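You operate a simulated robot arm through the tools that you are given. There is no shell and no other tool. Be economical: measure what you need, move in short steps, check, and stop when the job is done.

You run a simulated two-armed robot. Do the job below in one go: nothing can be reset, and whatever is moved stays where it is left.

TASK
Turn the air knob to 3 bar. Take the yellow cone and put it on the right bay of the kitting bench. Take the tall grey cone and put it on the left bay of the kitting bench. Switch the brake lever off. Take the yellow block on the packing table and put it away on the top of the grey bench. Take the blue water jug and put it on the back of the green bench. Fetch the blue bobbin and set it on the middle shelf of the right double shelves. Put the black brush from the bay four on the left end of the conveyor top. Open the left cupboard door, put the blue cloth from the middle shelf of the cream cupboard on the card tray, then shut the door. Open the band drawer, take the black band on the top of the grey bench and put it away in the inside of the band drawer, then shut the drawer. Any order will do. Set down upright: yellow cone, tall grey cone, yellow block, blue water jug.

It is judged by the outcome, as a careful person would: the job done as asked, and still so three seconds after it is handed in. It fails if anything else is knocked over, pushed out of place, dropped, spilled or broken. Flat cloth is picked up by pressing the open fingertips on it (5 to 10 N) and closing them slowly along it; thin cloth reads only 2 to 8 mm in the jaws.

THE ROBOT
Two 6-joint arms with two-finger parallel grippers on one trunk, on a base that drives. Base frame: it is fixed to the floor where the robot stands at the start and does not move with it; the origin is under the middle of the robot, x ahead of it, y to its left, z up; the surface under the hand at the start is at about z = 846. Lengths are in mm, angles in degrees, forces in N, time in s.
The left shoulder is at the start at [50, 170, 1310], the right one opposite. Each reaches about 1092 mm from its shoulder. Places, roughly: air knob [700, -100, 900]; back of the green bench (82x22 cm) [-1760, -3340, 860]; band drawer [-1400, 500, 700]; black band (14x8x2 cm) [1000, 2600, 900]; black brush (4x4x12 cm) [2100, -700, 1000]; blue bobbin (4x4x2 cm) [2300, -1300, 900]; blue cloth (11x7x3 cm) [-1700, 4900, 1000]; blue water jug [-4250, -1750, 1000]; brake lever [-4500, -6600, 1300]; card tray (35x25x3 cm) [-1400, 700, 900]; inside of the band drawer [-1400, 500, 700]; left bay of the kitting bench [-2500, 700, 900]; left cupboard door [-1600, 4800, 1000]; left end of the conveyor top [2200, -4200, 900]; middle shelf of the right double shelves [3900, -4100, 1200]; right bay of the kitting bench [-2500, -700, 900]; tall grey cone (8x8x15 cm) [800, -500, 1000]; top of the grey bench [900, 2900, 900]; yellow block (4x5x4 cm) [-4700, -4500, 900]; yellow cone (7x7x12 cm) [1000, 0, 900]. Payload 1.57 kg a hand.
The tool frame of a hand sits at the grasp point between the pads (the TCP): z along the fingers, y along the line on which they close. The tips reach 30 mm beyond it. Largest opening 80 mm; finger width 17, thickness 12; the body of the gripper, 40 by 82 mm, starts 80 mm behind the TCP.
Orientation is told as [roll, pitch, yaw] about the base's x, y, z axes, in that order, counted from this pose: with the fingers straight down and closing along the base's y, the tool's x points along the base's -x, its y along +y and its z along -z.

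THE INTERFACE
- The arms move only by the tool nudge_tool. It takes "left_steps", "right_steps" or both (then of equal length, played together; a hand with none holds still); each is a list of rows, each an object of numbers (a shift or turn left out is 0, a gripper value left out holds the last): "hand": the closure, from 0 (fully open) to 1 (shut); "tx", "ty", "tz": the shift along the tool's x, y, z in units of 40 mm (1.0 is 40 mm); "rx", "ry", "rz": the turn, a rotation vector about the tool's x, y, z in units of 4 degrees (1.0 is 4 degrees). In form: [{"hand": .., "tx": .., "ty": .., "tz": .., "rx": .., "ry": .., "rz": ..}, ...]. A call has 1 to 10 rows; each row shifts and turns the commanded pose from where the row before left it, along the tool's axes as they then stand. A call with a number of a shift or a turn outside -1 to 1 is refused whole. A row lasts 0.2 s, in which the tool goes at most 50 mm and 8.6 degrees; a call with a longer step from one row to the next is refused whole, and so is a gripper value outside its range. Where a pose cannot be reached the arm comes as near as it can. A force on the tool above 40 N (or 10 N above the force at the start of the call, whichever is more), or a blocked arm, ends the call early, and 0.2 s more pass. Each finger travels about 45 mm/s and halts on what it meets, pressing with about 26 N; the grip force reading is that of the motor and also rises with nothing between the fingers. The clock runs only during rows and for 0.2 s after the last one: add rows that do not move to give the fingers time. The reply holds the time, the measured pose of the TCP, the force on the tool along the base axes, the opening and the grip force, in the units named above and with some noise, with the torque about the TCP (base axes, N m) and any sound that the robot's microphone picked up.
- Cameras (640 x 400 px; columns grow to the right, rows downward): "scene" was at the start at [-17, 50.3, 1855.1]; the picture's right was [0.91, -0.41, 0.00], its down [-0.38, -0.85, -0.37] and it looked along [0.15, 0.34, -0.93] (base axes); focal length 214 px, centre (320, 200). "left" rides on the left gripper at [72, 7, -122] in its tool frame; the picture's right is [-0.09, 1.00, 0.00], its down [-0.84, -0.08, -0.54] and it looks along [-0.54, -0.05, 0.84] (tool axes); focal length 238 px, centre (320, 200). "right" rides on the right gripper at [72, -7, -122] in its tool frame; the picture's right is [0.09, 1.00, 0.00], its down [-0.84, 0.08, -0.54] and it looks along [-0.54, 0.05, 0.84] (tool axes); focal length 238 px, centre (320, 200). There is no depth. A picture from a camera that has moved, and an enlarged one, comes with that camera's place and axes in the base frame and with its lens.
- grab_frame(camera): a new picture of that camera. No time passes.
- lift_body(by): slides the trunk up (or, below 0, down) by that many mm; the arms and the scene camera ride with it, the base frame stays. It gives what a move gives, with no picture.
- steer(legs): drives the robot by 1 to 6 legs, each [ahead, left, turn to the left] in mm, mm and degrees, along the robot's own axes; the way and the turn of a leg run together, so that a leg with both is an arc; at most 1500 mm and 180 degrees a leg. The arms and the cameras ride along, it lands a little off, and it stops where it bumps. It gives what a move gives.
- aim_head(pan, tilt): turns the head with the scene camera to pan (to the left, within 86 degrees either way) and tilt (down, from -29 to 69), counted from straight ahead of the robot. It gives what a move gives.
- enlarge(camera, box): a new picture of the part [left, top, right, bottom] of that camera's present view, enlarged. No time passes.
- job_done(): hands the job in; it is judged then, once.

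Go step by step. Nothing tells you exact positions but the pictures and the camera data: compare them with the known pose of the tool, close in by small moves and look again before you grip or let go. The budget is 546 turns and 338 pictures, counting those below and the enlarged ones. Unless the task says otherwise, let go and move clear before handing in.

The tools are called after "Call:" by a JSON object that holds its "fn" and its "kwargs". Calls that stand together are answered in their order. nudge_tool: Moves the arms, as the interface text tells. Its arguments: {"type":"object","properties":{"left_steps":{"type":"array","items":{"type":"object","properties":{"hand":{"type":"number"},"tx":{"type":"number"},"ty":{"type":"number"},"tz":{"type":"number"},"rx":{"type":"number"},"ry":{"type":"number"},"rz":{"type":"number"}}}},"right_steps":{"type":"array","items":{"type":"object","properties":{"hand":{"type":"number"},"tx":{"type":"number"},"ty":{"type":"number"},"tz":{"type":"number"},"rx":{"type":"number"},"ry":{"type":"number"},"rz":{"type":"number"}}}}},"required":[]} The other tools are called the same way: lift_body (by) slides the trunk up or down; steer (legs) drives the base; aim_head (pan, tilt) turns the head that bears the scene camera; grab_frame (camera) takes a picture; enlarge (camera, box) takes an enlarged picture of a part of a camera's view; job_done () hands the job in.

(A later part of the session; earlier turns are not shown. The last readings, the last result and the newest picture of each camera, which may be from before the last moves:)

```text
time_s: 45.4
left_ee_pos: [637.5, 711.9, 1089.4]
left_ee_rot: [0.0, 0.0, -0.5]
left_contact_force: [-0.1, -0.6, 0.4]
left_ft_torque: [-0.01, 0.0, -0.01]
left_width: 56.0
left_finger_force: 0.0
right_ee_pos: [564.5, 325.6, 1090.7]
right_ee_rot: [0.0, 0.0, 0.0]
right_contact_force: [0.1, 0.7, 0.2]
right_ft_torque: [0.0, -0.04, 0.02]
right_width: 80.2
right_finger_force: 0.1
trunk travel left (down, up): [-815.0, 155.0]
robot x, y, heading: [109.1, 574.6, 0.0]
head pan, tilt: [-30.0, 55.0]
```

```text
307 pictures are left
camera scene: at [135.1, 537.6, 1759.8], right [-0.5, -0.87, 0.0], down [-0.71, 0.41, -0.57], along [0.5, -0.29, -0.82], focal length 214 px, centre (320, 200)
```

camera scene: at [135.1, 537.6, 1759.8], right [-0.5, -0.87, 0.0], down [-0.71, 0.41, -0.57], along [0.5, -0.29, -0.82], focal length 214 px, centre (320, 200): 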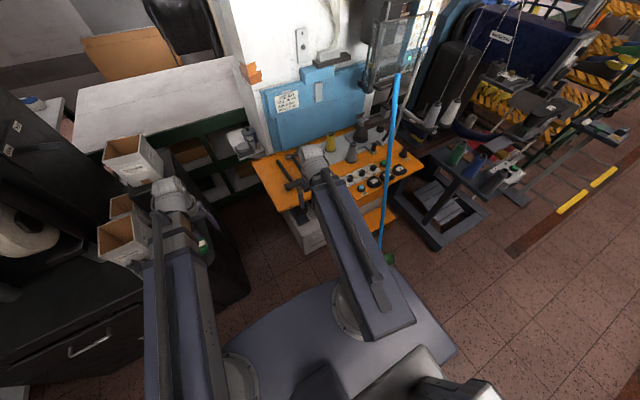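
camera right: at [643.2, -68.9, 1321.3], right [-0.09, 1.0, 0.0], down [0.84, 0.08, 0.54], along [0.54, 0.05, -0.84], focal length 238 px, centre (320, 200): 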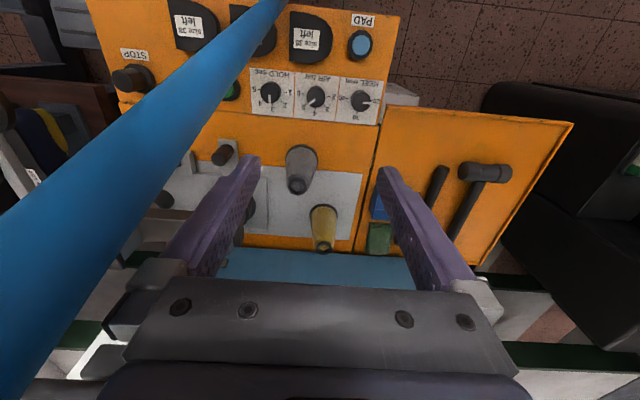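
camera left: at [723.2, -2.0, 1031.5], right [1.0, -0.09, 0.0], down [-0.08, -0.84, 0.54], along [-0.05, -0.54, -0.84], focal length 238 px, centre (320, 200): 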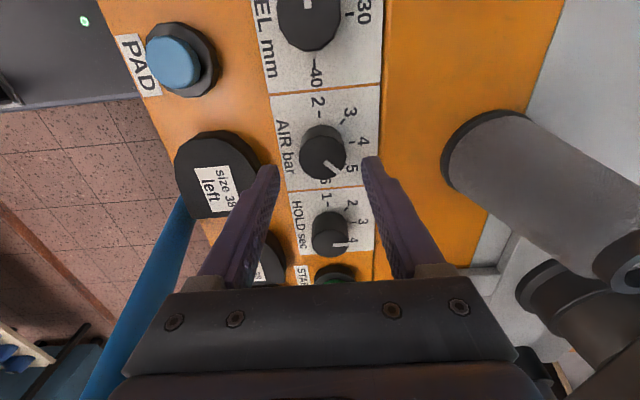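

The left hand seems close to the cartons on the black cabinet, so I'll check with the left camera, and look with the right one too.

Call:
{"fn": "grab_frame", "kwargs": {"camera": "left"}}

Call:
{"fn": "grab_frame", "kwargs": {"camera": "right"}}

```text
306 pictures are left
camera left: at [564.2, 718.4, 1211.4], right [0.1, 0.99, 0.0], down [0.84, -0.08, 0.54], along [0.54, -0.05, -0.84], focal length 238 px, centre (320, 200)
```

left: 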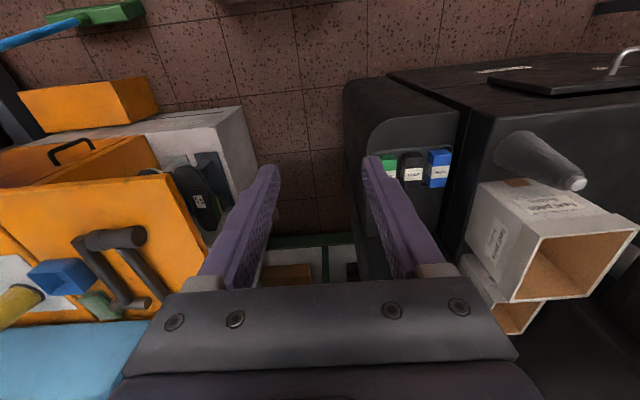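

```text
305 pictures are left
camera right: at [491.1, 317.7, 1211.2], right [-0.09, 1.0, 0.0], down [0.84, 0.08, 0.54], along [0.54, 0.05, -0.84], focal length 238 px, centre (320, 200)
```

right: 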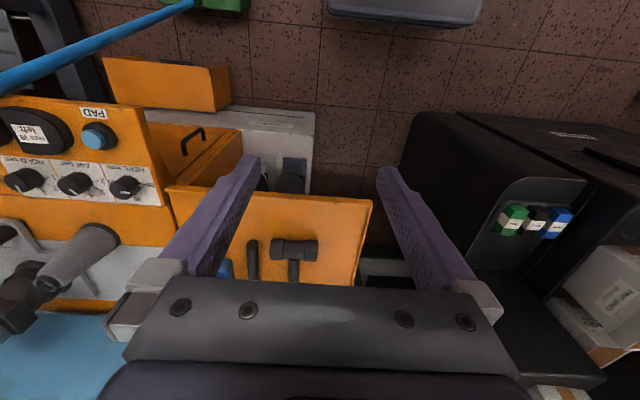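

Both are clear. I'll move the right hand toward the yellow cone at height 1090 and stop short for a look.

Call:
{"fn": "nudge_tool", "kwargs": {"right_steps": [{"tx": -0.9, "ty": -0.75}, {"tx": -0.9, "ty": -0.75}, {"tx": -0.9, "ty": -0.75}, {"tx": -0.9, "ty": -0.75}, {"tx": -0.9, "ty": -0.75}, {"tx": -0.9, "ty": -0.75}, {"tx": -0.9, "ty": -0.75}, {"tx": -0.9, "ty": -0.75}]}}

Call:
{"fn": "grab_frame", "kwargs": {"camera": "right"}}

Call:
{"fn": "grab_frame", "kwargs": {"camera": "scene"}}

```text
time_s: 47.2
left_ee_pos: [637.5, 709.6, 1088.7]
left_ee_rot: [0.0, 0.0, -0.5]
left_contact_force: [0.9, 0.8, 0.5]
left_ft_torque: [0.01, 0.03, -0.03]
left_width: 55.9
left_finger_force: 0.0
right_ee_pos: [856.3, 83.8, 1089.5]
right_ee_rot: [0.1, 0.0, 0.1]
right_contact_force: [-0.2, -0.7, 0.5]
right_ft_torque: [0.0, 0.04, 0.0]
right_width: 80.1
right_finger_force: 0.1
trunk travel left (down, up): [-815.0, 155.0]
robot x, y, heading: [110.5, 577.0, 0.1]
head pan, tilt: [-30.0, 55.0]
```

```text
304 pictures are left
camera right: at [784.1, 76.1, 1210.6], right [-0.09, 1.0, 0.0], down [0.84, 0.08, 0.54], along [0.54, 0.05, -0.84], focal length 238 px, centre (320, 200)
```

right: 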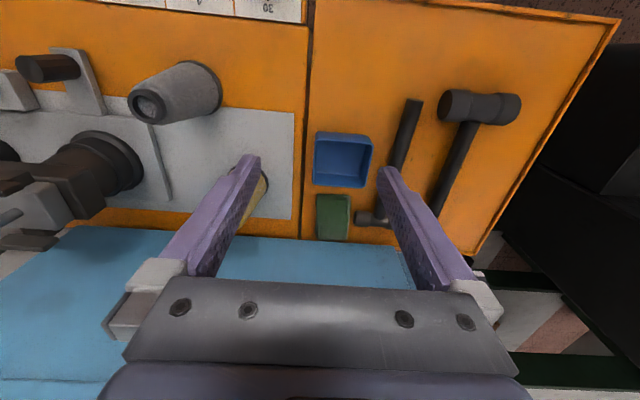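

```text
303 pictures are left
camera scene: at [136.1, 536.8, 1759.8], right [-0.5, -0.87, 0.0], down [-0.71, 0.41, -0.57], along [0.5, -0.29, -0.82], focal length 214 px, centre (320, 200)
```

scene: 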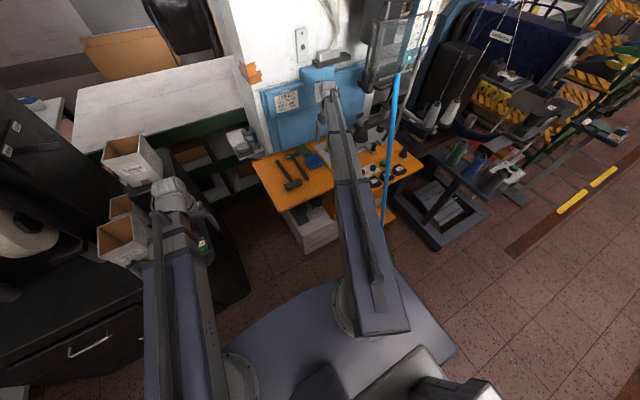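

The yellow cone is behind the left finger. I'll shift the hand right to see it between the fingers.

Call:
{"fn": "nudge_tool", "kwargs": {"right_steps": [{"ty": -0.9, "tx": -0.3}, {"ty": -0.9, "tx": -0.3}, {"ty": -0.9, "tx": -0.3}]}}

Call:
{"fn": "grab_frame", "kwargs": {"camera": "right"}}

```text
time_s: 48.0
left_ee_pos: [637.1, 709.3, 1089.4]
left_ee_rot: [0.1, 0.0, -0.5]
left_contact_force: [0.6, -0.1, 0.5]
left_ft_torque: [0.02, 0.0, 0.01]
left_width: 55.9
left_finger_force: 0.0
right_ee_pos: [886.8, -26.0, 1089.3]
right_ee_rot: [0.0, 0.1, 0.0]
right_contact_force: [0.6, -0.3, -0.5]
right_ft_torque: [0.02, 0.0, -0.03]
right_width: 79.8
right_finger_force: 0.1
trunk travel left (down, up): [-815.0, 155.0]
robot x, y, heading: [110.8, 575.4, 0.1]
head pan, tilt: [-30.0, 55.0]
```

```text
302 pictures are left
camera right: at [815.0, -33.0, 1210.5], right [-0.09, 1.0, 0.0], down [0.84, 0.08, 0.54], along [0.54, 0.05, -0.84], focal length 238 px, centre (320, 200)
```

right: 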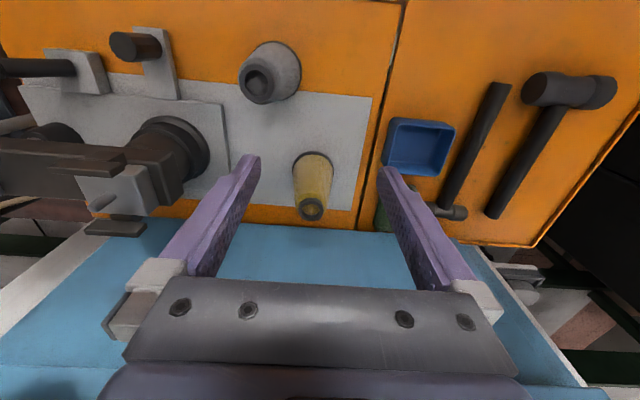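

The yellow cone stands at [984,-26], from z 850 to 972. I'll bring the right hand over it, and draw the left hand back and up before lowering the trunk.

Call:
{"fn": "nudge_tool", "kwargs": {"right_steps": [{"tx": -0.8}, {"tx": -0.8}, {"tx": -0.85}, {}, {}], "left_steps": [{"tx": 0.5, "tz": -0.8}, {"tx": 0.5, "tz": -0.8}, {"tx": 0.5, "tz": -0.8}, {"tx": 0.5, "tz": -0.8}, {"tx": 0.5, "tz": -0.8}]}}

Call:
{"fn": "grab_frame", "kwargs": {"camera": "right"}}

```text
time_s: 49.2
left_ee_pos: [569.4, 709.8, 1089.4]
left_ee_rot: [0.0, 0.0, -0.4]
left_contact_force: [0.1, -1.1, -0.1]
left_ft_torque: [0.02, -0.01, 0.0]
left_width: 55.9
left_finger_force: 0.1
left hand out of reach, approached as far as the arm can: row 1, 2, 3, 4, 5
right_ee_pos: [937.2, 4.5, 1089.5]
right_ee_rot: [-0.1, -0.2, 0.0]
right_contact_force: [0.5, 0.4, 0.0]
right_ft_torque: [-0.01, -0.04, 0.0]
right_width: 79.8
right_finger_force: 0.0
right hand out of reach, approached as far as the arm can: row 2, 3
trunk travel left (down, up): [-815.0, 155.0]
robot x, y, heading: [113.1, 573.1, 0.2]
head pan, tilt: [-30.0, 55.0]
```

```text
301 pictures are left
camera right: at [864.6, -3.1, 1211.1], right [-0.09, 1.0, 0.0], down [0.84, 0.08, 0.54], along [0.54, 0.05, -0.84], focal length 238 px, centre (320, 200)
```

right: 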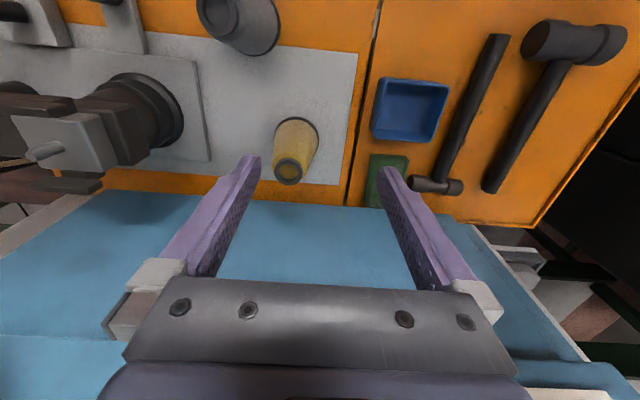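

The arms move only in a level plane when the fingers point down, so height comes from the trunk alone, and flat reach is about 870 mm. I'll bring the base closer, moving the left hand away from the cabinet first.

Call:
{"fn": "nudge_tool", "kwargs": {"left_steps": [{"ty": -0.9}, {"ty": -0.9}, {"ty": -0.9}, {"ty": -0.9}], "right_steps": [{"tx": 0.6}, {"tx": 0.6}, {"tx": 0.5}, {}]}}

Call:
{"fn": "steer", "kwargs": {"legs": [[70, -30, 0]]}}

```text
time_s: 50.2
left_ee_pos: [570.7, 561.5, 1090.0]
left_ee_rot: [0.0, 0.0, -0.4]
left_contact_force: [-0.1, 0.1, -0.7]
left_ft_torque: [0.02, -0.01, -0.04]
left_width: 55.8
left_finger_force: 0.1
right_ee_pos: [866.8, 2.1, 1089.1]
right_ee_rot: [0.1, 0.0, 0.0]
right_contact_force: [0.2, -0.8, 0.1]
right_ft_torque: [-0.01, 0.0, 0.01]
right_width: 80.1
right_finger_force: 0.2
trunk travel left (down, up): [-815.0, 155.0]
robot x, y, heading: [116.2, 573.3, 0.1]
head pan, tilt: [-30.0, 55.0]
```

```text
time_s: 51.3
left_ee_pos: [643.0, 534.5, 1089.9]
left_ee_rot: [0.0, 0.1, -0.5]
left_contact_force: [-0.1, -0.5, 0.0]
left_ft_torque: [0.01, 0.01, -0.01]
left_width: 56.3
left_finger_force: 0.1
right_ee_pos: [942.0, -27.0, 1088.7]
right_ee_rot: [0.0, 0.1, 0.0]
right_contact_force: [0.8, -0.6, -0.1]
right_ft_torque: [-0.03, 0.01, 0.02]
right_width: 80.2
right_finger_force: 0.1
trunk travel left (down, up): [-815.0, 155.0]
robot x, y, heading: [184.6, 545.2, 0.3]
head pan, tilt: [-30.0, 55.0]
```

Call:
{"fn": "nudge_tool", "kwargs": {"right_steps": [{"tx": -0.5}, {"tx": -0.55}]}}

Call:
{"fn": "lift_body", "kwargs": {"by": -70}}

Call:
{"fn": "grab_frame", "kwargs": {"camera": "right"}}

Call:
{"fn": "grab_frame", "kwargs": {"camera": "left"}}

```text
time_s: 51.9
left_ee_pos: [641.4, 535.4, 1089.9]
left_ee_rot: [0.0, 0.1, -0.3]
left_contact_force: [0.3, 0.1, -0.6]
left_ft_torque: [0.01, 0.0, -0.01]
left_width: 56.3
left_finger_force: 0.0
right_ee_pos: [980.6, -27.2, 1089.1]
right_ee_rot: [0.0, -0.1, 0.0]
right_contact_force: [0.0, -0.6, -0.6]
right_ft_torque: [-0.01, -0.02, -0.01]
right_width: 79.9
right_finger_force: 0.1
trunk travel left (down, up): [-815.0, 155.0]
robot x, y, heading: [183.9, 544.5, -0.2]
head pan, tilt: [-30.0, 55.0]
```

```text
time_s: 52.9
left_ee_pos: [641.1, 535.0, 1019.7]
left_ee_rot: [0.0, 0.0, -0.3]
left_contact_force: [0.6, -0.1, -0.1]
left_ft_torque: [-0.03, -0.03, -0.01]
left_width: 56.1
left_finger_force: 0.0
right_ee_pos: [980.8, -27.7, 1019.8]
right_ee_rot: [0.0, 0.0, -0.1]
right_contact_force: [0.0, 0.9, -0.1]
right_ft_torque: [-0.02, -0.05, 0.02]
right_width: 80.0
right_finger_force: 0.0
trunk travel left (down, up): [-745.0, 225.0]
robot x, y, heading: [182.5, 548.7, 0.1]
head pan, tilt: [-30.0, 55.0]
```

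```text
300 pictures are left
camera right: at [907.3, -34.9, 1141.4], right [-0.09, 1.0, 0.0], down [0.84, 0.08, 0.54], along [0.54, 0.05, -0.84], focal length 238 px, centre (320, 200)
```

right: 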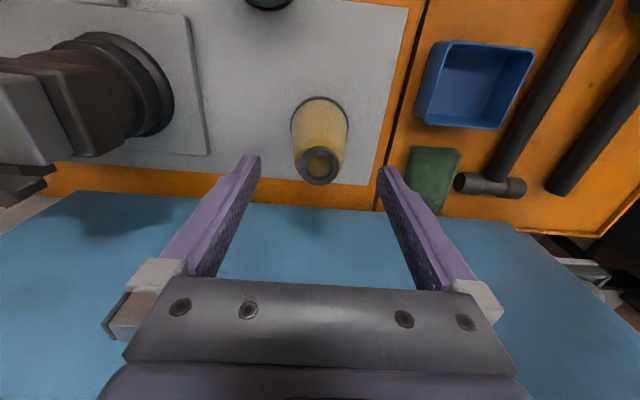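

```text
299 pictures are left
camera left: at [568.7, 542.6, 1141.4], right [0.1, 1.0, 0.0], down [0.84, -0.08, 0.54], along [0.54, -0.05, -0.84], focal length 238 px, centre (320, 200)
```

left: 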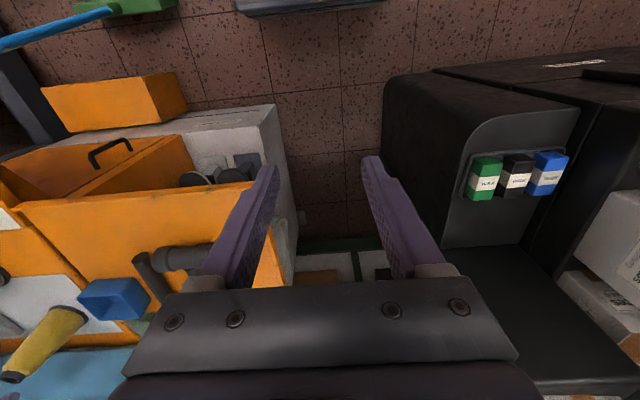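

The cone is centred under the right hand. I'll lower to grip height.

Call:
{"fn": "lift_body", "kwargs": {"by": -95}}

Call:
{"fn": "grab_frame", "kwargs": {"camera": "right"}}

```text
time_s: 54.2
left_ee_pos: [641.0, 533.8, 924.6]
left_ee_rot: [0.1, 0.0, -0.3]
left_contact_force: [-0.3, -0.6, -1.1]
left_ft_torque: [0.03, -0.03, 0.01]
left_width: 56.0
left_finger_force: 0.1
right_ee_pos: [980.1, -28.4, 925.2]
right_ee_rot: [-0.1, 0.0, 0.0]
right_contact_force: [0.1, -1.0, 0.8]
right_ft_torque: [-0.02, 0.01, -0.01]
right_width: 80.1
right_finger_force: 0.0
trunk travel left (down, up): [-650.0, 320.0]
robot x, y, heading: [185.1, 542.6, 0.1]
head pan, tilt: [-30.0, 55.0]
```

```text
298 pictures are left
camera right: at [907.3, -34.9, 1046.4], right [-0.09, 1.0, 0.0], down [0.84, 0.08, 0.54], along [0.54, 0.05, -0.84], focal length 238 px, centre (320, 200)
```

right: 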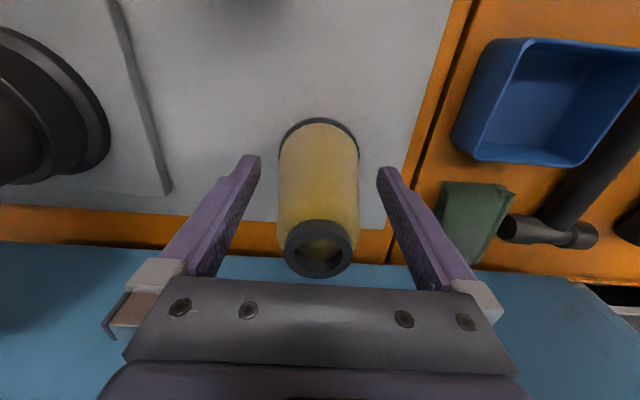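

The cone is between the fingers. Closing.

Call:
{"fn": "nudge_tool", "kwargs": {"right_steps": [{"hand": 0.25}, {"hand": 0.45}, {"hand": 0.65}, {"hand": 0.8}, {"hand": 0.9}, {}]}}

Call:
{"fn": "lift_body", "kwargs": {"by": 40}}

Call:
{"fn": "grab_frame", "kwargs": {"camera": "right"}}

```text
time_s: 55.6
left_ee_pos: [641.0, 534.7, 925.1]
left_ee_rot: [-0.1, 0.0, -0.4]
left_contact_force: [-0.1, -0.6, 0.2]
left_ft_torque: [0.01, 0.0, 0.02]
left_width: 56.2
left_finger_force: 0.0
right_ee_pos: [979.9, -27.8, 924.2]
right_ee_rot: [0.0, 0.0, 0.0]
right_contact_force: [0.3, 0.3, -0.7]
right_ft_torque: [0.01, -0.05, 0.0]
right_width: 55.0
right_finger_force: 25.9
trunk travel left (down, up): [-650.0, 320.0]
robot x, y, heading: [186.4, 545.2, 0.1]
head pan, tilt: [-30.0, 55.0]
```

```text
time_s: 56.5
left_ee_pos: [641.1, 535.3, 964.5]
left_ee_rot: [-0.1, 0.0, -0.5]
left_contact_force: [-1.0, 0.0, 0.5]
left_ft_torque: [-0.01, 0.0, -0.01]
left_width: 56.0
left_finger_force: 0.0
right_ee_pos: [979.5, -27.5, 964.8]
right_ee_rot: [0.0, 0.0, 0.0]
right_contact_force: [0.4, 0.3, -1.7]
right_ft_torque: [0.02, 0.0, -0.01]
right_width: 55.0
right_finger_force: 26.2
trunk travel left (down, up): [-690.0, 280.0]
robot x, y, heading: [185.8, 546.6, -0.0]
head pan, tilt: [-30.0, 55.0]
```

```text
297 pictures are left
camera right: at [907.6, -35.2, 1085.9], right [-0.09, 1.0, 0.0], down [0.84, 0.08, 0.54], along [0.54, 0.05, -0.84], focal length 238 px, centre (320, 200)
```

right: 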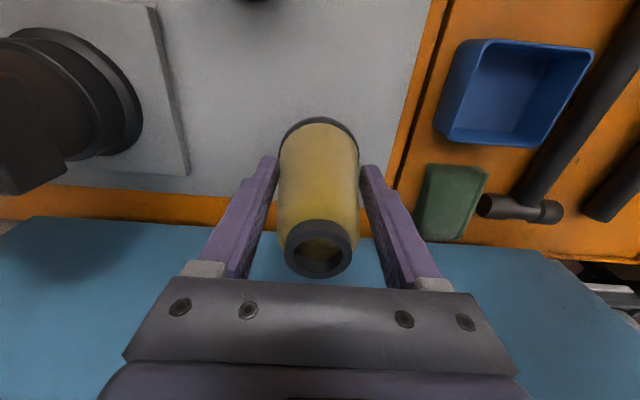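

The cone is held, and its foot is 75 mm below the TCP. I'll raise it and draw the arm back the way it came.

Call:
{"fn": "lift_body", "kwargs": {"by": 135}}

Call:
{"fn": "nudge_tool", "kwargs": {"right_steps": [{"tx": 0.8}, {"tx": 0.8}, {"tx": 0.6, "ty": 0.8}, {"tx": 0.6, "ty": 0.8}, {"tx": 0.6, "ty": 0.8}, {"tx": 0.6, "ty": 0.8}, {"tx": 0.6, "ty": 0.8}, {"tx": 0.6, "ty": 0.8}, {"tx": 0.6, "ty": 0.8}, {"tx": 0.6, "ty": 0.8}]}}

Call:
{"fn": "grab_frame", "kwargs": {"camera": "scene"}}

```text
time_s: 58.1
left_ee_pos: [642.7, 533.6, 1098.5]
left_ee_rot: [-0.1, -0.1, -0.4]
left_contact_force: [-0.4, -0.7, -0.8]
left_ft_torque: [0.03, -0.01, 0.0]
left_width: 56.0
left_finger_force: 0.1
right_ee_pos: [980.3, -27.6, 1099.1]
right_ee_rot: [0.1, 0.1, 0.0]
right_contact_force: [-0.7, -0.3, -2.2]
right_ft_torque: [0.04, 0.02, 0.0]
right_width: 55.0
right_finger_force: 26.1
trunk travel left (down, up): [-825.0, 145.0]
robot x, y, heading: [184.8, 547.3, 0.1]
head pan, tilt: [-30.0, 55.0]
```

```text
time_s: 60.3
left_ee_pos: [641.1, 534.4, 1099.2]
left_ee_rot: [0.0, 0.0, -0.4]
left_contact_force: [0.8, 0.4, 0.3]
left_ft_torque: [0.01, 0.02, -0.01]
left_width: 56.2
left_finger_force: 0.1
right_ee_pos: [721.9, 227.0, 1099.6]
right_ee_rot: [0.0, 0.0, 0.0]
right_contact_force: [0.0, -0.5, -1.5]
right_ft_torque: [-0.01, 0.04, 0.03]
right_width: 54.8
right_finger_force: 26.3
right hand out of reach, approached as far as the arm can: row 9
trunk travel left (down, up): [-825.0, 145.0]
robot x, y, heading: [184.8, 547.8, 0.0]
head pan, tilt: [-30.0, 55.0]
```

```text
296 pictures are left
camera scene: at [206.6, 508.4, 1769.8], right [-0.5, -0.87, 0.0], down [-0.71, 0.41, -0.57], along [0.5, -0.29, -0.82], focal length 214 px, centre (320, 200)
```

scene: 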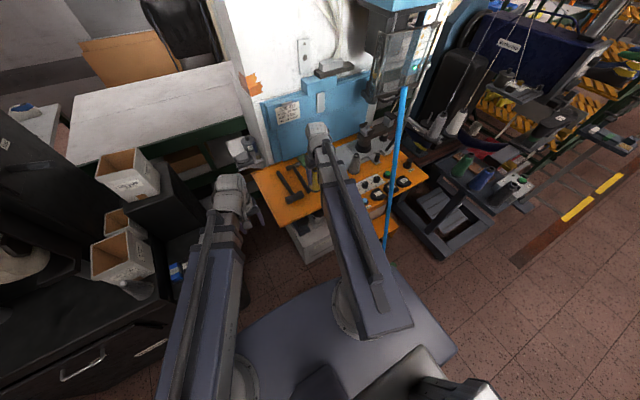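

Path plan: back up 500 mm, shift right along clear floor, then turn right toward the sewing table to look at the grey cone.

Call:
{"fn": "steer", "kwargs": {"legs": [[-500, 0, 0], [0, -950, 0]]}}

Call:
{"fn": "aim_head", "kwargs": {"pan": -10, "tilt": 45}}

Call:
{"fn": "grab_frame", "kwargs": {"camera": "scene"}}

```text
time_s: 67.8
left_ee_pos: [155.4, -406.3, 1098.4]
left_ee_rot: [0.0, -0.1, 1.2]
left_contact_force: [1.1, 0.0, -0.4]
left_ft_torque: [0.0, -0.02, -0.01]
left_width: 56.3
left_finger_force: 0.2
right_ee_pos: [244.2, -711.7, 1099.4]
right_ee_rot: [0.0, 0.0, 1.6]
right_contact_force: [0.5, 0.7, -2.1]
right_ft_torque: [0.02, -0.02, -0.02]
right_width: 54.7
right_finger_force: 25.9
trunk travel left (down, up): [-825.0, 145.0]
robot x, y, heading: [-303.0, -408.5, 1.3]
head pan, tilt: [-30.0, 55.0]
```

```text
time_s: 68.6
left_ee_pos: [155.4, -404.7, 1101.1]
left_ee_rot: [0.0, 0.0, 1.2]
left_contact_force: [0.2, -0.7, -0.4]
left_ft_torque: [0.0, 0.0, -0.01]
left_width: 56.1
left_finger_force: 0.1
right_ee_pos: [245.8, -711.7, 1099.7]
right_ee_rot: [-0.1, 0.0, 1.6]
right_contact_force: [-0.2, 0.6, -2.4]
right_ft_torque: [0.0, 0.03, 0.04]
right_width: 54.3
right_finger_force: 26.2
trunk travel left (down, up): [-825.0, 145.0]
robot x, y, heading: [-300.7, -407.1, 1.7]
head pan, tilt: [-10.0, 45.0]
```

```text
295 pictures are left
camera scene: at [-261.2, -422.1, 1783.2], right [-0.15, -0.99, 0.0], down [-0.7, 0.1, -0.71], along [0.7, -0.1, -0.71], focal length 214 px, centre (320, 200)
```

scene: 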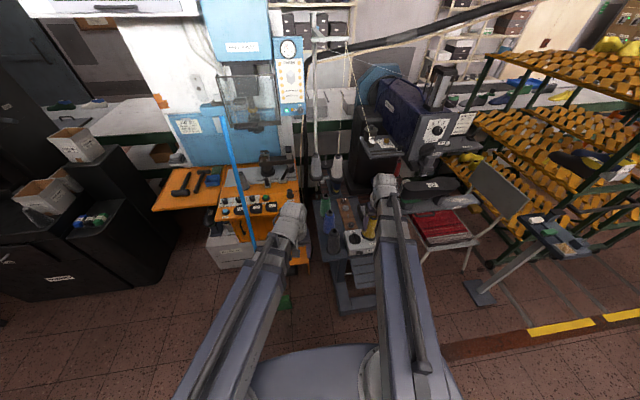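

The grey cone's middle triangulates to about [750,-542,1042]. I'll enlarge to see what surrounds it.

Call:
{"fn": "enlarge", "kwargs": {"camera": "scene", "box": [270, 90, 390, 190]}}

```text
4.00 times, centred on (330, 140) of scene
camera zoom: at [-261.2, -422.1, 1783.2], right [-0.15, -0.99, 0.0], down [-0.7, 0.1, -0.71], along [0.7, -0.1, -0.71], focal length 858 px, centre (280, 440)
```

zoom: 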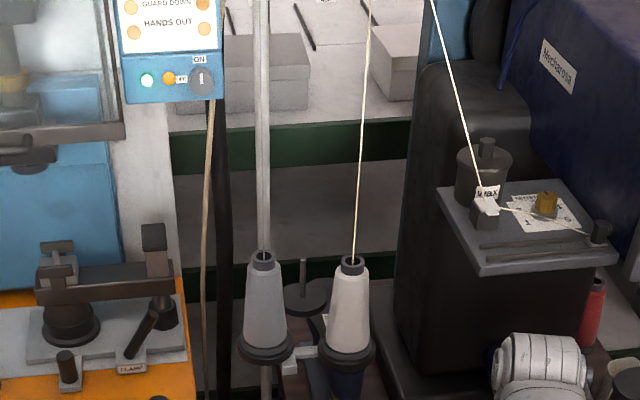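

I'll turn right and edge nearer, so the left arm reaches over to the cone.

Call:
{"fn": "steer", "kwargs": {"legs": [[0, 0, -46], [88, 57, 0]]}}

Call:
{"fn": "aim_head", "kwargs": {"pan": 40, "tilt": 50}}

Call:
{"fn": "grab_frame", "kwargs": {"camera": "scene"}}

```text
time_s: 71.9
left_ee_pos: [123.1, -753.6, 1099.8]
left_ee_rot: [0.1, 0.1, -44.4]
left_contact_force: [1.0, -0.6, -0.6]
left_ft_torque: [0.0, 0.05, 0.01]
left_width: 55.9
left_finger_force: 0.1
right_ee_pos: [-32.2, -1031.9, 1098.8]
right_ee_rot: [-0.1, 0.1, -43.9]
right_contact_force: [0.6, -0.7, -2.3]
right_ft_torque: [0.04, 0.03, 0.03]
right_width: 54.0
right_finger_force: 26.4
trunk travel left (down, up): [-825.0, 145.0]
robot x, y, heading: [-196.9, -427.5, -44.0]
head pan, tilt: [-10.0, 45.0]
```

```text
time_s: 73.1
left_ee_pos: [123.1, -753.7, 1098.6]
left_ee_rot: [0.0, 0.0, -44.4]
left_contact_force: [-0.2, 0.3, 0.4]
left_ft_torque: [0.01, -0.04, -0.01]
left_width: 55.9
left_finger_force: 0.0
right_ee_pos: [-33.6, -1031.0, 1100.3]
right_ee_rot: [0.0, 0.0, -43.9]
right_contact_force: [-0.4, -0.5, -2.5]
right_ft_torque: [0.03, 0.02, 0.02]
right_width: 53.7
right_finger_force: 25.6
trunk travel left (down, up): [-825.0, 145.0]
robot x, y, heading: [-196.0, -431.5, -44.1]
head pan, tilt: [40.0, 50.0]
```

```text
293 pictures are left
camera scene: at [-150.3, -407.8, 1776.3], right [-0.07, -1.0, 0.0], down [-0.76, 0.05, -0.64], along [0.64, -0.05, -0.77], focal length 214 px, centre (320, 200)
```

scene: 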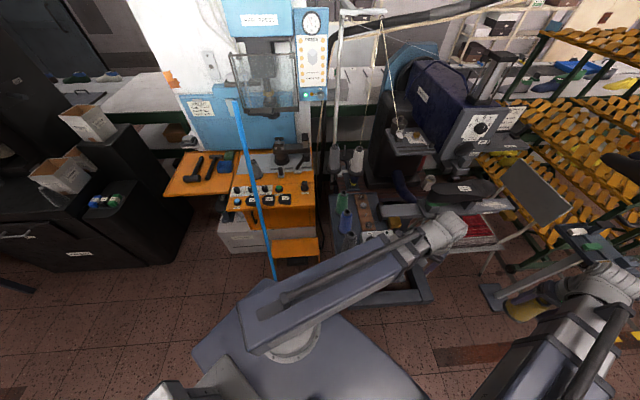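

The purple deck in view is the shoulder carriage, not the base, and the drive met nothing. I'll swing the left hand out toward the grey cone at height 1100 for a closer look.

Call:
{"fn": "nudge_tool", "kwargs": {"left_steps": [{"tx": -0.31, "ty": 1}, {"tx": -0.31, "ty": 1}, {"tx": -0.31, "ty": 1}, {"tx": -0.31, "ty": 1}, {"tx": -0.31, "ty": 1}, {"tx": -0.31, "ty": 1}, {"tx": -0.31, "ty": 1}, {"tx": -0.31, "ty": 1}, {"tx": -0.31, "ty": 1}, {"tx": -0.31, "ty": 1}]}}

Call:
{"fn": "nudge_tool", "kwargs": {"left_steps": [{"tx": -0.31, "ty": 0.9}, {"rz": -1}, {"rz": -1}, {"rz": -1}, {"rz": -1}, {"rz": -1}, {"rz": -1}, {"rz": -1}, {"rz": -1}]}}

Call:
{"fn": "grab_frame", "kwargs": {"camera": "left"}}

Call:
{"fn": "grab_frame", "kwargs": {"camera": "scene"}}

```text
time_s: 75.3
left_ee_pos: [493.8, -555.0, 1098.6]
left_ee_rot: [0.0, 0.0, -44.4]
left_contact_force: [-0.1, 1.1, 0.0]
left_ft_torque: [-0.01, -0.03, -0.02]
left_width: 55.8
left_finger_force: 0.1
right_ee_pos: [-34.7, -1031.3, 1099.3]
right_ee_rot: [0.1, 0.0, -44.0]
right_contact_force: [0.0, 0.4, -1.5]
right_ft_torque: [0.0, 0.03, 0.05]
right_width: 53.8
right_finger_force: 25.9
trunk travel left (down, up): [-825.0, 145.0]
robot x, y, heading: [-198.9, -425.9, -44.2]
head pan, tilt: [40.0, 50.0]
```

```text
time_s: 77.3
left_ee_pos: [525.4, -538.6, 1100.2]
left_ee_rot: [0.0, 0.0, -12.3]
left_contact_force: [0.1, -0.1, 0.2]
left_ft_torque: [0.01, 0.0, 0.0]
left_width: 56.2
left_finger_force: 0.1
right_ee_pos: [-33.2, -1032.1, 1099.5]
right_ee_rot: [0.0, 0.0, -44.0]
right_contact_force: [0.5, 0.0, -2.5]
right_ft_torque: [0.05, 0.06, 0.0]
right_width: 53.6
right_finger_force: 26.0
trunk travel left (down, up): [-825.0, 145.0]
robot x, y, heading: [-201.0, -426.4, -44.0]
head pan, tilt: [40.0, 50.0]
```

```text
292 pictures are left
camera left: at [455.4, -515.7, 1221.3], right [0.3, 0.95, 0.0], down [0.8, -0.26, 0.54], along [0.52, -0.16, -0.84], focal length 238 px, centre (320, 200)
```

left: 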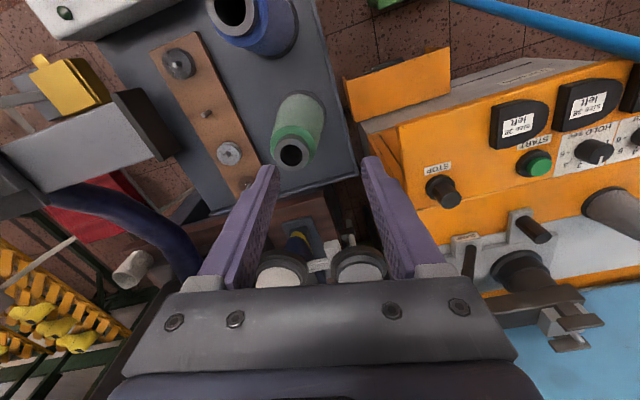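

```text
291 pictures are left
camera scene: at [-150.0, -407.7, 1776.3], right [-0.07, -1.0, 0.0], down [-0.76, 0.05, -0.64], along [0.64, -0.05, -0.77], focal length 214 px, centre (320, 200)
```

scene: 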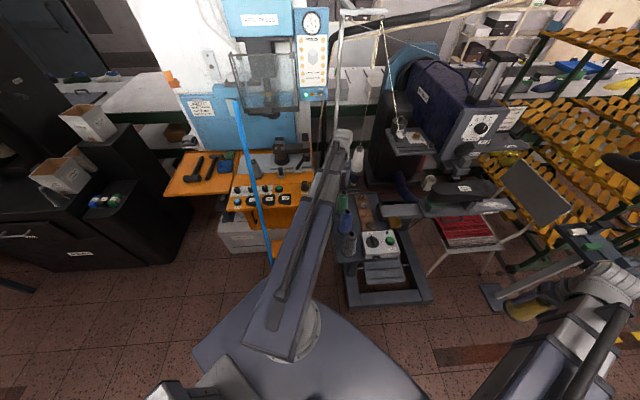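

The cone bases sit at about z 965, the grey at [750,-546], so its top is near 1115. I'll raise the trunk and look down from behind it.

Call:
{"fn": "lift_body", "kwargs": {"by": 140}}

Call:
{"fn": "nudge_tool", "kwargs": {"left_steps": [{"tx": -1}, {"tx": -1, "hand": 0}, {"tx": -0.4}]}}

Call:
{"fn": "grab_frame", "kwargs": {"camera": "left"}}

```text
time_s: 78.9
left_ee_pos: [525.4, -537.8, 1240.6]
left_ee_rot: [0.0, 0.0, -12.4]
left_contact_force: [-0.4, -0.7, -1.3]
left_ft_torque: [-0.02, 0.02, 0.01]
left_width: 55.9
left_finger_force: 0.0
right_ee_pos: [-33.3, -1031.3, 1239.6]
right_ee_rot: [0.0, 0.0, -44.1]
right_contact_force: [0.3, -0.4, -1.5]
right_ft_torque: [0.01, 0.01, 0.0]
right_width: 53.5
right_finger_force: 25.5
trunk travel left (down, up): [-965.0, 5.0]
robot x, y, heading: [-197.3, -428.5, -43.9]
head pan, tilt: [40.0, 50.0]
```

```text
time_s: 79.7
left_ee_pos: [619.7, -558.7, 1239.7]
left_ee_rot: [0.0, 0.0, -12.4]
left_contact_force: [-0.1, -0.3, 0.0]
left_ft_torque: [0.0, -0.01, 0.04]
left_width: 79.9
left_finger_force: 0.0
right_ee_pos: [-33.4, -1031.6, 1239.3]
right_ee_rot: [0.0, 0.0, -44.1]
right_contact_force: [0.2, 0.7, -2.1]
right_ft_torque: [0.02, 0.05, -0.02]
right_width: 53.8
right_finger_force: 25.1
trunk travel left (down, up): [-965.0, 5.0]
robot x, y, heading: [-198.2, -430.2, -44.2]
head pan, tilt: [40.0, 50.0]
```

```text
290 pictures are left
camera left: at [549.4, -535.3, 1361.3], right [0.3, 0.95, 0.0], down [0.8, -0.26, 0.54], along [0.52, -0.16, -0.84], focal length 238 px, centre (320, 200)
```

left: 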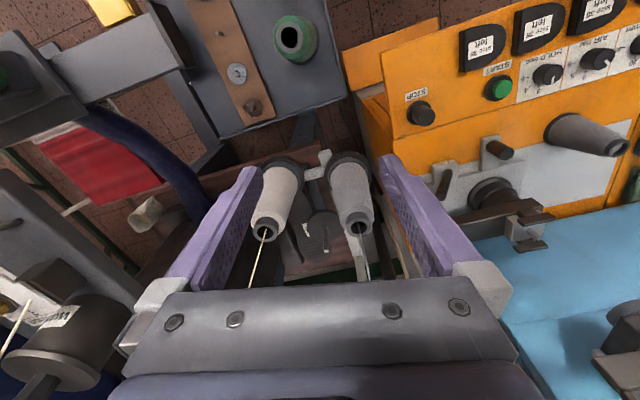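

Call:
{"fn": "enlarge", "kwargs": {"camera": "left", "box": [220, 130, 420, 290]}}

Call:
{"fn": "grab_frame", "kwargs": {"camera": "right"}}

```text
2.50 times, centred on (320, 210) of left
camera zoom: at [549.4, -535.3, 1361.3], right [0.3, 0.95, 0.0], down [0.8, -0.26, 0.54], along [0.52, -0.16, -0.84], focal length 596 px, centre (320, 175)
```

zoom: 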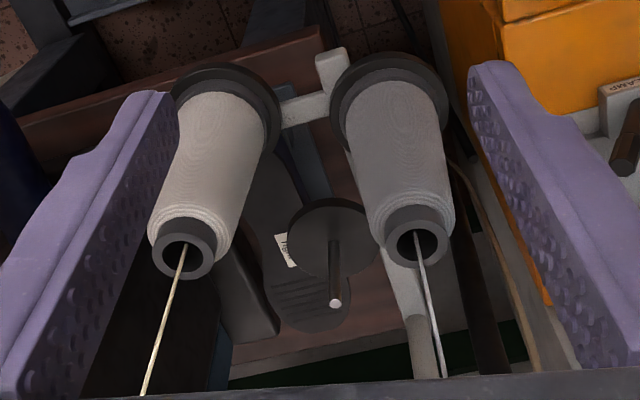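

```text
288 pictures are left
camera right: at [-90.4, -987.3, 1361.2], right [0.63, 0.78, 0.0], down [0.66, -0.53, 0.54], along [0.42, -0.34, -0.84], focal length 238 px, centre (320, 200)
```

right: 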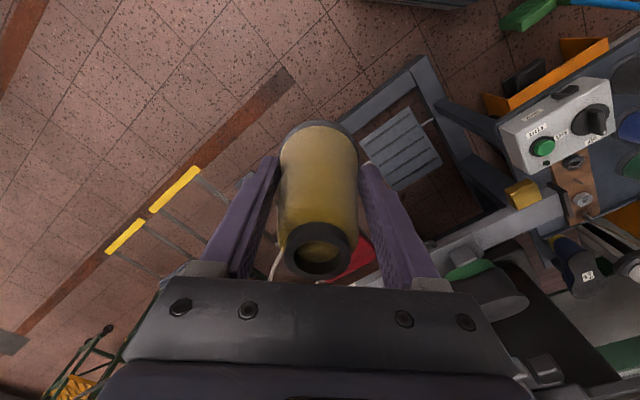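

Both cones do have threads going up through their middles, but the grey one matches the given place. I'll move above it at [754,-545].

Call:
{"fn": "nudge_tool", "kwargs": {"left_steps": [{"tx": -0.8, "ty": 0.26}, {"tx": -0.8, "ty": 0.26}, {"tx": -0.8, "ty": 0.27}, {"tx": -0.8, "ty": 0.27}]}}

Call:
{"fn": "grab_frame", "kwargs": {"camera": "left"}}

Call:
{"fn": "grab_frame", "kwargs": {"camera": "scene"}}

```text
time_s: 80.7
left_ee_pos: [754.1, -544.4, 1239.0]
left_ee_rot: [0.0, 0.0, -12.4]
left_contact_force: [-0.7, -0.7, 0.1]
left_ft_torque: [0.0, 0.02, 0.0]
left_width: 80.0
left_finger_force: 0.0
left hand out of reach, approached as far as the arm can: row 1
right_ee_pos: [-31.9, -1032.4, 1239.9]
right_ee_rot: [-0.1, 0.0, -44.0]
right_contact_force: [0.0, -0.3, -1.9]
right_ft_torque: [0.04, 0.03, 0.0]
right_width: 53.5
right_finger_force: 26.6
trunk travel left (down, up): [-965.0, 5.0]
robot x, y, heading: [-195.9, -427.8, -43.9]
head pan, tilt: [40.0, 50.0]
```

```text
287 pictures are left
camera left: at [683.8, -521.6, 1360.8], right [0.3, 0.95, 0.0], down [0.8, -0.26, 0.54], along [0.52, -0.16, -0.84], focal length 238 px, centre (320, 200)
```

left: 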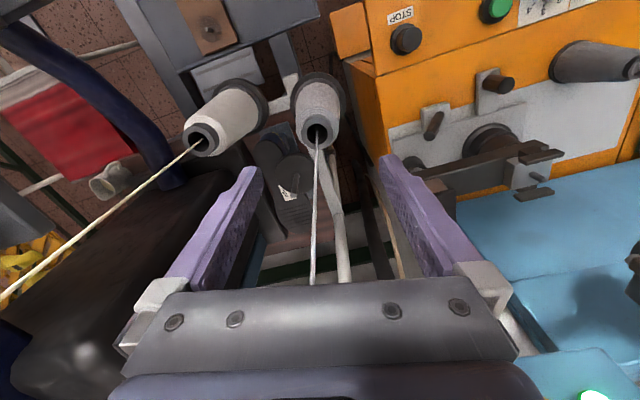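

```text
286 pictures are left
camera scene: at [-148.9, -407.6, 1916.3], right [-0.07, -1.0, 0.0], down [-0.76, 0.05, -0.64], along [0.64, -0.05, -0.77], focal length 214 px, centre (320, 200)
```

scene: 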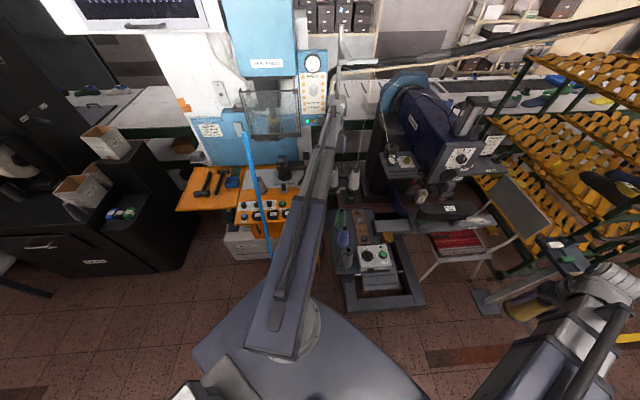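

Centred over the grey cone. I'll lower in two steps.

Call:
{"fn": "lift_body", "kwargs": {"by": -100}}

Call:
{"fn": "grab_frame", "kwargs": {"camera": "left"}}

```text
time_s: 82.1
left_ee_pos: [750.9, -543.9, 1139.4]
left_ee_rot: [0.0, 0.0, -12.4]
left_contact_force: [0.4, 0.1, 0.9]
left_ft_torque: [0.0, 0.01, 0.03]
left_width: 80.1
left_finger_force: 0.0
right_ee_pos: [-34.1, -1032.1, 1139.9]
right_ee_rot: [0.0, 0.0, -44.0]
right_contact_force: [-0.5, 0.1, -1.3]
right_ft_torque: [0.03, 0.0, 0.01]
right_width: 53.5
right_finger_force: 25.6
trunk travel left (down, up): [-865.0, 105.0]
robot x, y, heading: [-198.2, -427.5, -43.8]
head pan, tilt: [40.0, 50.0]
```

```text
285 pictures are left
camera left: at [682.4, -521.6, 1261.3], right [0.3, 0.95, 0.0], down [0.8, -0.26, 0.54], along [0.52, -0.16, -0.84], focal length 238 px, centre (320, 200)
```

left: 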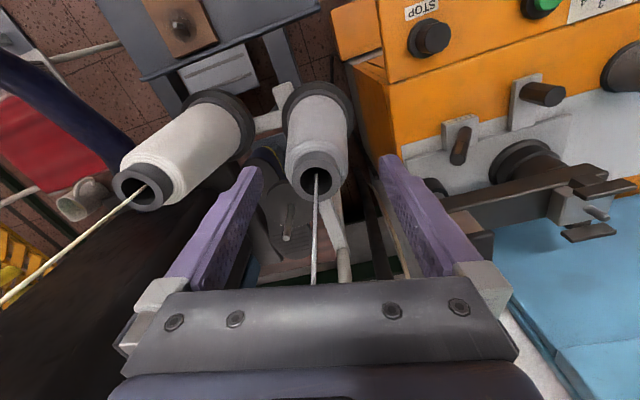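

Call:
{"fn": "lift_body", "kwargs": {"by": -64}}

Call:
{"fn": "grab_frame", "kwargs": {"camera": "left"}}

```text
time_s: 83.1
left_ee_pos: [752.8, -543.2, 1076.1]
left_ee_rot: [0.0, 0.0, -12.4]
left_contact_force: [-0.8, -0.2, 0.2]
left_ft_torque: [0.05, -0.02, 0.02]
left_width: 80.0
left_finger_force: 0.1
right_ee_pos: [-32.3, -1030.7, 1076.0]
right_ee_rot: [0.0, 0.0, -44.0]
right_contact_force: [-0.2, 0.2, -1.6]
right_ft_torque: [0.02, -0.01, 0.01]
right_width: 53.4
right_finger_force: 25.6
trunk travel left (down, up): [-801.0, 169.0]
robot x, y, heading: [-201.6, -428.7, -44.0]
head pan, tilt: [40.0, 50.0]
```

```text
284 pictures are left
camera left: at [682.2, -521.6, 1197.4], right [0.3, 0.95, 0.0], down [0.8, -0.26, 0.54], along [0.52, -0.16, -0.84], focal length 238 px, centre (320, 200)
```

left: 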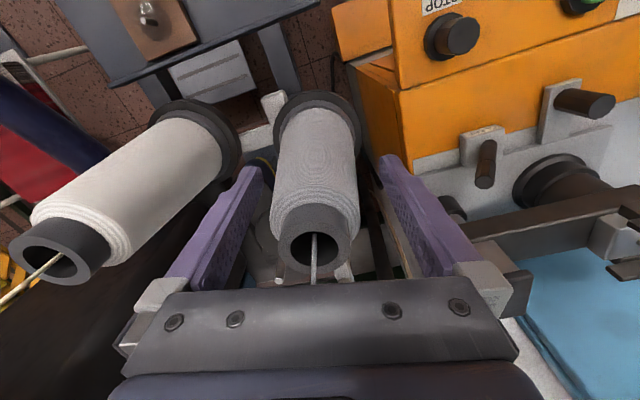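

Call:
{"fn": "nudge_tool", "kwargs": {"left_steps": [{"hand": 0.2}, {"hand": 0.4}, {"hand": 0.6}, {"hand": 0.8}, {"hand": 0.9}, {}]}}

Call:
{"fn": "lift_body", "kwargs": {"by": 30}}

Call:
{"fn": "grab_frame", "kwargs": {"camera": "left"}}

```text
time_s: 84.5
left_ee_pos: [752.2, -544.3, 1075.2]
left_ee_rot: [0.0, 0.1, -12.4]
left_contact_force: [-0.2, -1.2, 1.8]
left_ft_torque: [0.01, -0.03, -0.04]
left_width: 55.6
left_finger_force: 26.1
right_ee_pos: [-33.1, -1031.3, 1075.7]
right_ee_rot: [-0.1, 0.0, -44.0]
right_contact_force: [-0.3, 0.9, -2.3]
right_ft_torque: [0.02, 0.01, 0.03]
right_width: 53.3
right_finger_force: 26.5
trunk travel left (down, up): [-801.0, 169.0]
robot x, y, heading: [-200.1, -427.3, -44.2]
head pan, tilt: [40.0, 50.0]
```

```text
time_s: 85.2
left_ee_pos: [753.5, -544.5, 1104.8]
left_ee_rot: [0.0, 0.0, -12.4]
left_contact_force: [-0.3, 0.4, -3.1]
left_ft_torque: [0.02, 0.01, 0.02]
left_width: 55.8
left_finger_force: 25.8
right_ee_pos: [-32.1, -1031.5, 1106.0]
right_ee_rot: [0.0, 0.0, -44.0]
right_contact_force: [-0.4, -0.2, -2.7]
right_ft_torque: [0.01, 0.02, -0.01]
right_width: 53.3
right_finger_force: 26.6
trunk travel left (down, up): [-831.0, 139.0]
robot x, y, heading: [-199.8, -429.0, -43.9]
head pan, tilt: [40.0, 50.0]
```

```text
283 pictures are left
camera left: at [682.8, -521.8, 1226.9], right [0.3, 0.95, 0.0], down [0.8, -0.26, 0.54], along [0.52, -0.16, -0.84], focal length 238 px, centre (320, 200)
```

left: 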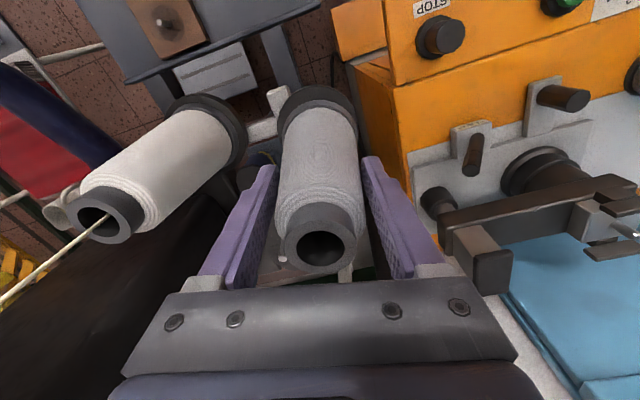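

The grey cone has lifted and its thread came away with no resistance. I'll lift higher and draw it back.

Call:
{"fn": "lift_body", "kwargs": {"by": 130}}

Call:
{"fn": "nudge_tool", "kwargs": {"left_steps": [{"tx": 1}, {"tx": 1}, {"tx": 1}, {"tx": 1}, {"tx": 1}, {"tx": 1}, {"tx": 1}, {"tx": 1}]}}

Call:
{"fn": "grab_frame", "kwargs": {"camera": "left"}}

Call:
{"fn": "grab_frame", "kwargs": {"camera": "scene"}}

```text
time_s: 86.8
left_ee_pos: [752.3, -543.8, 1236.5]
left_ee_rot: [0.1, 0.0, -12.5]
left_contact_force: [-0.1, 0.1, -2.8]
left_ft_torque: [0.01, -0.03, 0.0]
left_width: 55.5
left_finger_force: 26.3
right_ee_pos: [-32.4, -1033.4, 1235.3]
right_ee_rot: [0.0, -0.1, -44.0]
right_contact_force: [0.0, -0.7, -2.3]
right_ft_torque: [-0.01, 0.05, -0.01]
right_width: 53.0
right_finger_force: 25.9
trunk travel left (down, up): [-961.0, 9.0]
robot x, y, heading: [-195.4, -425.1, -44.0]
head pan, tilt: [40.0, 50.0]
```

```text
time_s: 88.6
left_ee_pos: [439.5, -472.3, 1236.2]
left_ee_rot: [0.0, 0.0, -12.4]
left_contact_force: [-0.6, 1.2, -2.8]
left_ft_torque: [0.01, -0.02, 0.02]
left_width: 55.6
left_finger_force: 25.8
right_ee_pos: [-33.8, -1031.1, 1235.6]
right_ee_rot: [0.0, -0.1, -44.1]
right_contact_force: [-1.0, 0.4, -2.7]
right_ft_torque: [-0.01, 0.02, 0.0]
right_width: 53.3
right_finger_force: 25.9
trunk travel left (down, up): [-961.0, 9.0]
robot x, y, heading: [-199.6, -426.0, -44.0]
head pan, tilt: [40.0, 50.0]
```

```text
282 pictures are left
camera left: at [370.0, -449.5, 1357.7], right [0.3, 0.95, 0.0], down [0.8, -0.26, 0.54], along [0.52, -0.16, -0.84], focal length 238 px, centre (320, 200)
```

left: 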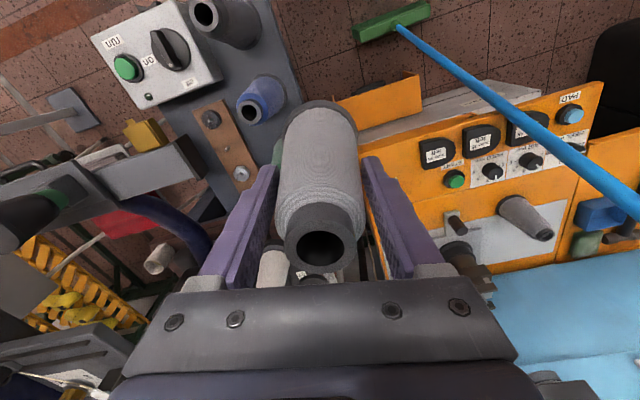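

```text
281 pictures are left
camera scene: at [-151.1, -407.3, 1912.4], right [-0.07, -1.0, 0.0], down [-0.76, 0.05, -0.64], along [0.64, -0.05, -0.77], focal length 214 px, centre (320, 200)
```

scene: 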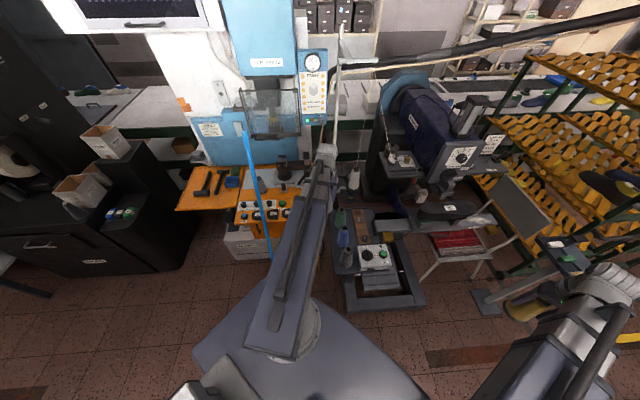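

Both cones are held. I'll back away from the table and turn to see the kitting bench side.

Call:
{"fn": "steer", "kwargs": {"legs": [[-230, -220, 0], [0, 0, -90]]}}

Call:
{"fn": "aim_head", "kwargs": {"pan": -50, "tilt": 25}}

Call:
{"fn": "grab_frame", "kwargs": {"camera": "scene"}}

```text
time_s: 94.7
left_ee_pos: [-594.2, -1058.9, 1235.9]
left_ee_rot: [0.0, -0.1, -105.7]
left_contact_force: [0.1, -0.4, -2.4]
left_ft_torque: [0.03, 0.01, 0.0]
left_width: 55.0
left_finger_force: 25.6
right_ee_pos: [-1124.6, -551.7, 1235.3]
right_ee_rot: [0.1, -0.1, -137.4]
right_contact_force: [-0.1, 0.0, -1.7]
right_ft_torque: [0.0, -0.03, 0.01]
right_width: 52.3
right_finger_force: 26.3
trunk travel left (down, up): [-961.0, 9.0]
robot x, y, heading: [-514.8, -423.3, -137.8]
head pan, tilt: [40.0, 50.0]
```

```text
time_s: 96.3
left_ee_pos: [-595.3, -1058.3, 1235.6]
left_ee_rot: [-0.1, -0.1, -105.8]
left_contact_force: [-0.1, 0.6, -2.1]
left_ft_torque: [0.03, 0.0, 0.01]
left_width: 55.0
left_finger_force: 25.8
right_ee_pos: [-1125.5, -551.4, 1235.9]
right_ee_rot: [-0.1, -0.1, -137.5]
right_contact_force: [0.2, 0.5, -2.1]
right_ft_torque: [-0.02, -0.04, -0.01]
right_width: 52.4
right_finger_force: 26.2
trunk travel left (down, up): [-961.0, 9.0]
robot x, y, heading: [-510.7, -422.3, -137.4]
head pan, tilt: [-50.0, 25.0]
```

```text
280 pictures are left
camera scene: at [-574.5, -386.1, 1949.8], right [0.13, 0.99, 0.0], down [0.42, -0.05, -0.91], along [-0.9, 0.12, -0.42], focal length 214 px, centre (320, 200)
```

scene: 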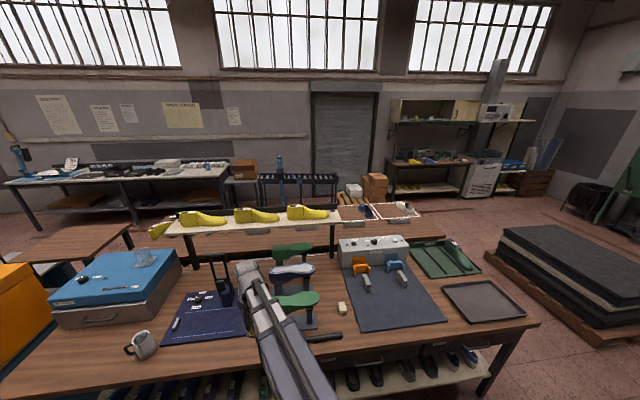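

The bench in front carries the card tray at about [-1360,730]; behind it is a narrow bench, probably the kitting bench. Enlarging.

Call:
{"fn": "enlarge", "kwargs": {"camera": "scene", "box": [120, 170, 440, 290]}}

Call:
{"fn": "enlarge", "kwargs": {"camera": "scene", "box": [320, 220, 560, 400]}}

```text
2.00 times, centred on (280, 230) of scene
camera zoom: at [-574.5, -386.1, 1949.8], right [0.13, 0.99, 0.0], down [0.42, -0.05, -0.91], along [-0.9, 0.12, -0.42], focal length 429 px, centre (400, 140)
```

zoom: 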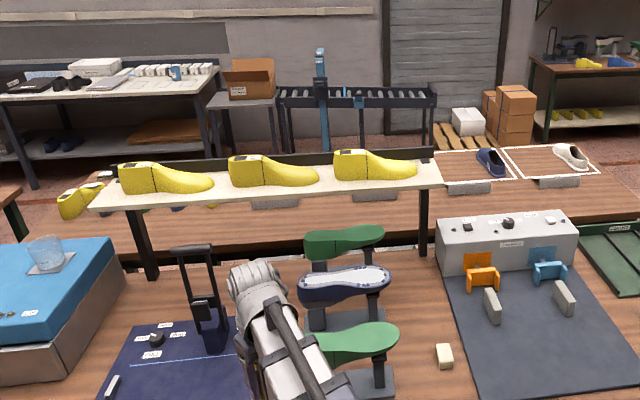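

```text
2.22 times, centred on (440, 310) of scene
camera zoom: at [-574.5, -386.1, 1949.8], right [0.13, 0.99, 0.0], down [0.42, -0.05, -0.91], along [-0.9, 0.12, -0.42], focal length 477 px, centre (53, -44)
```

zoom: 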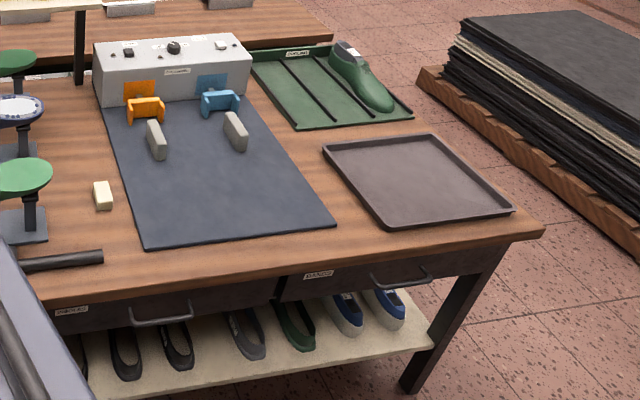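

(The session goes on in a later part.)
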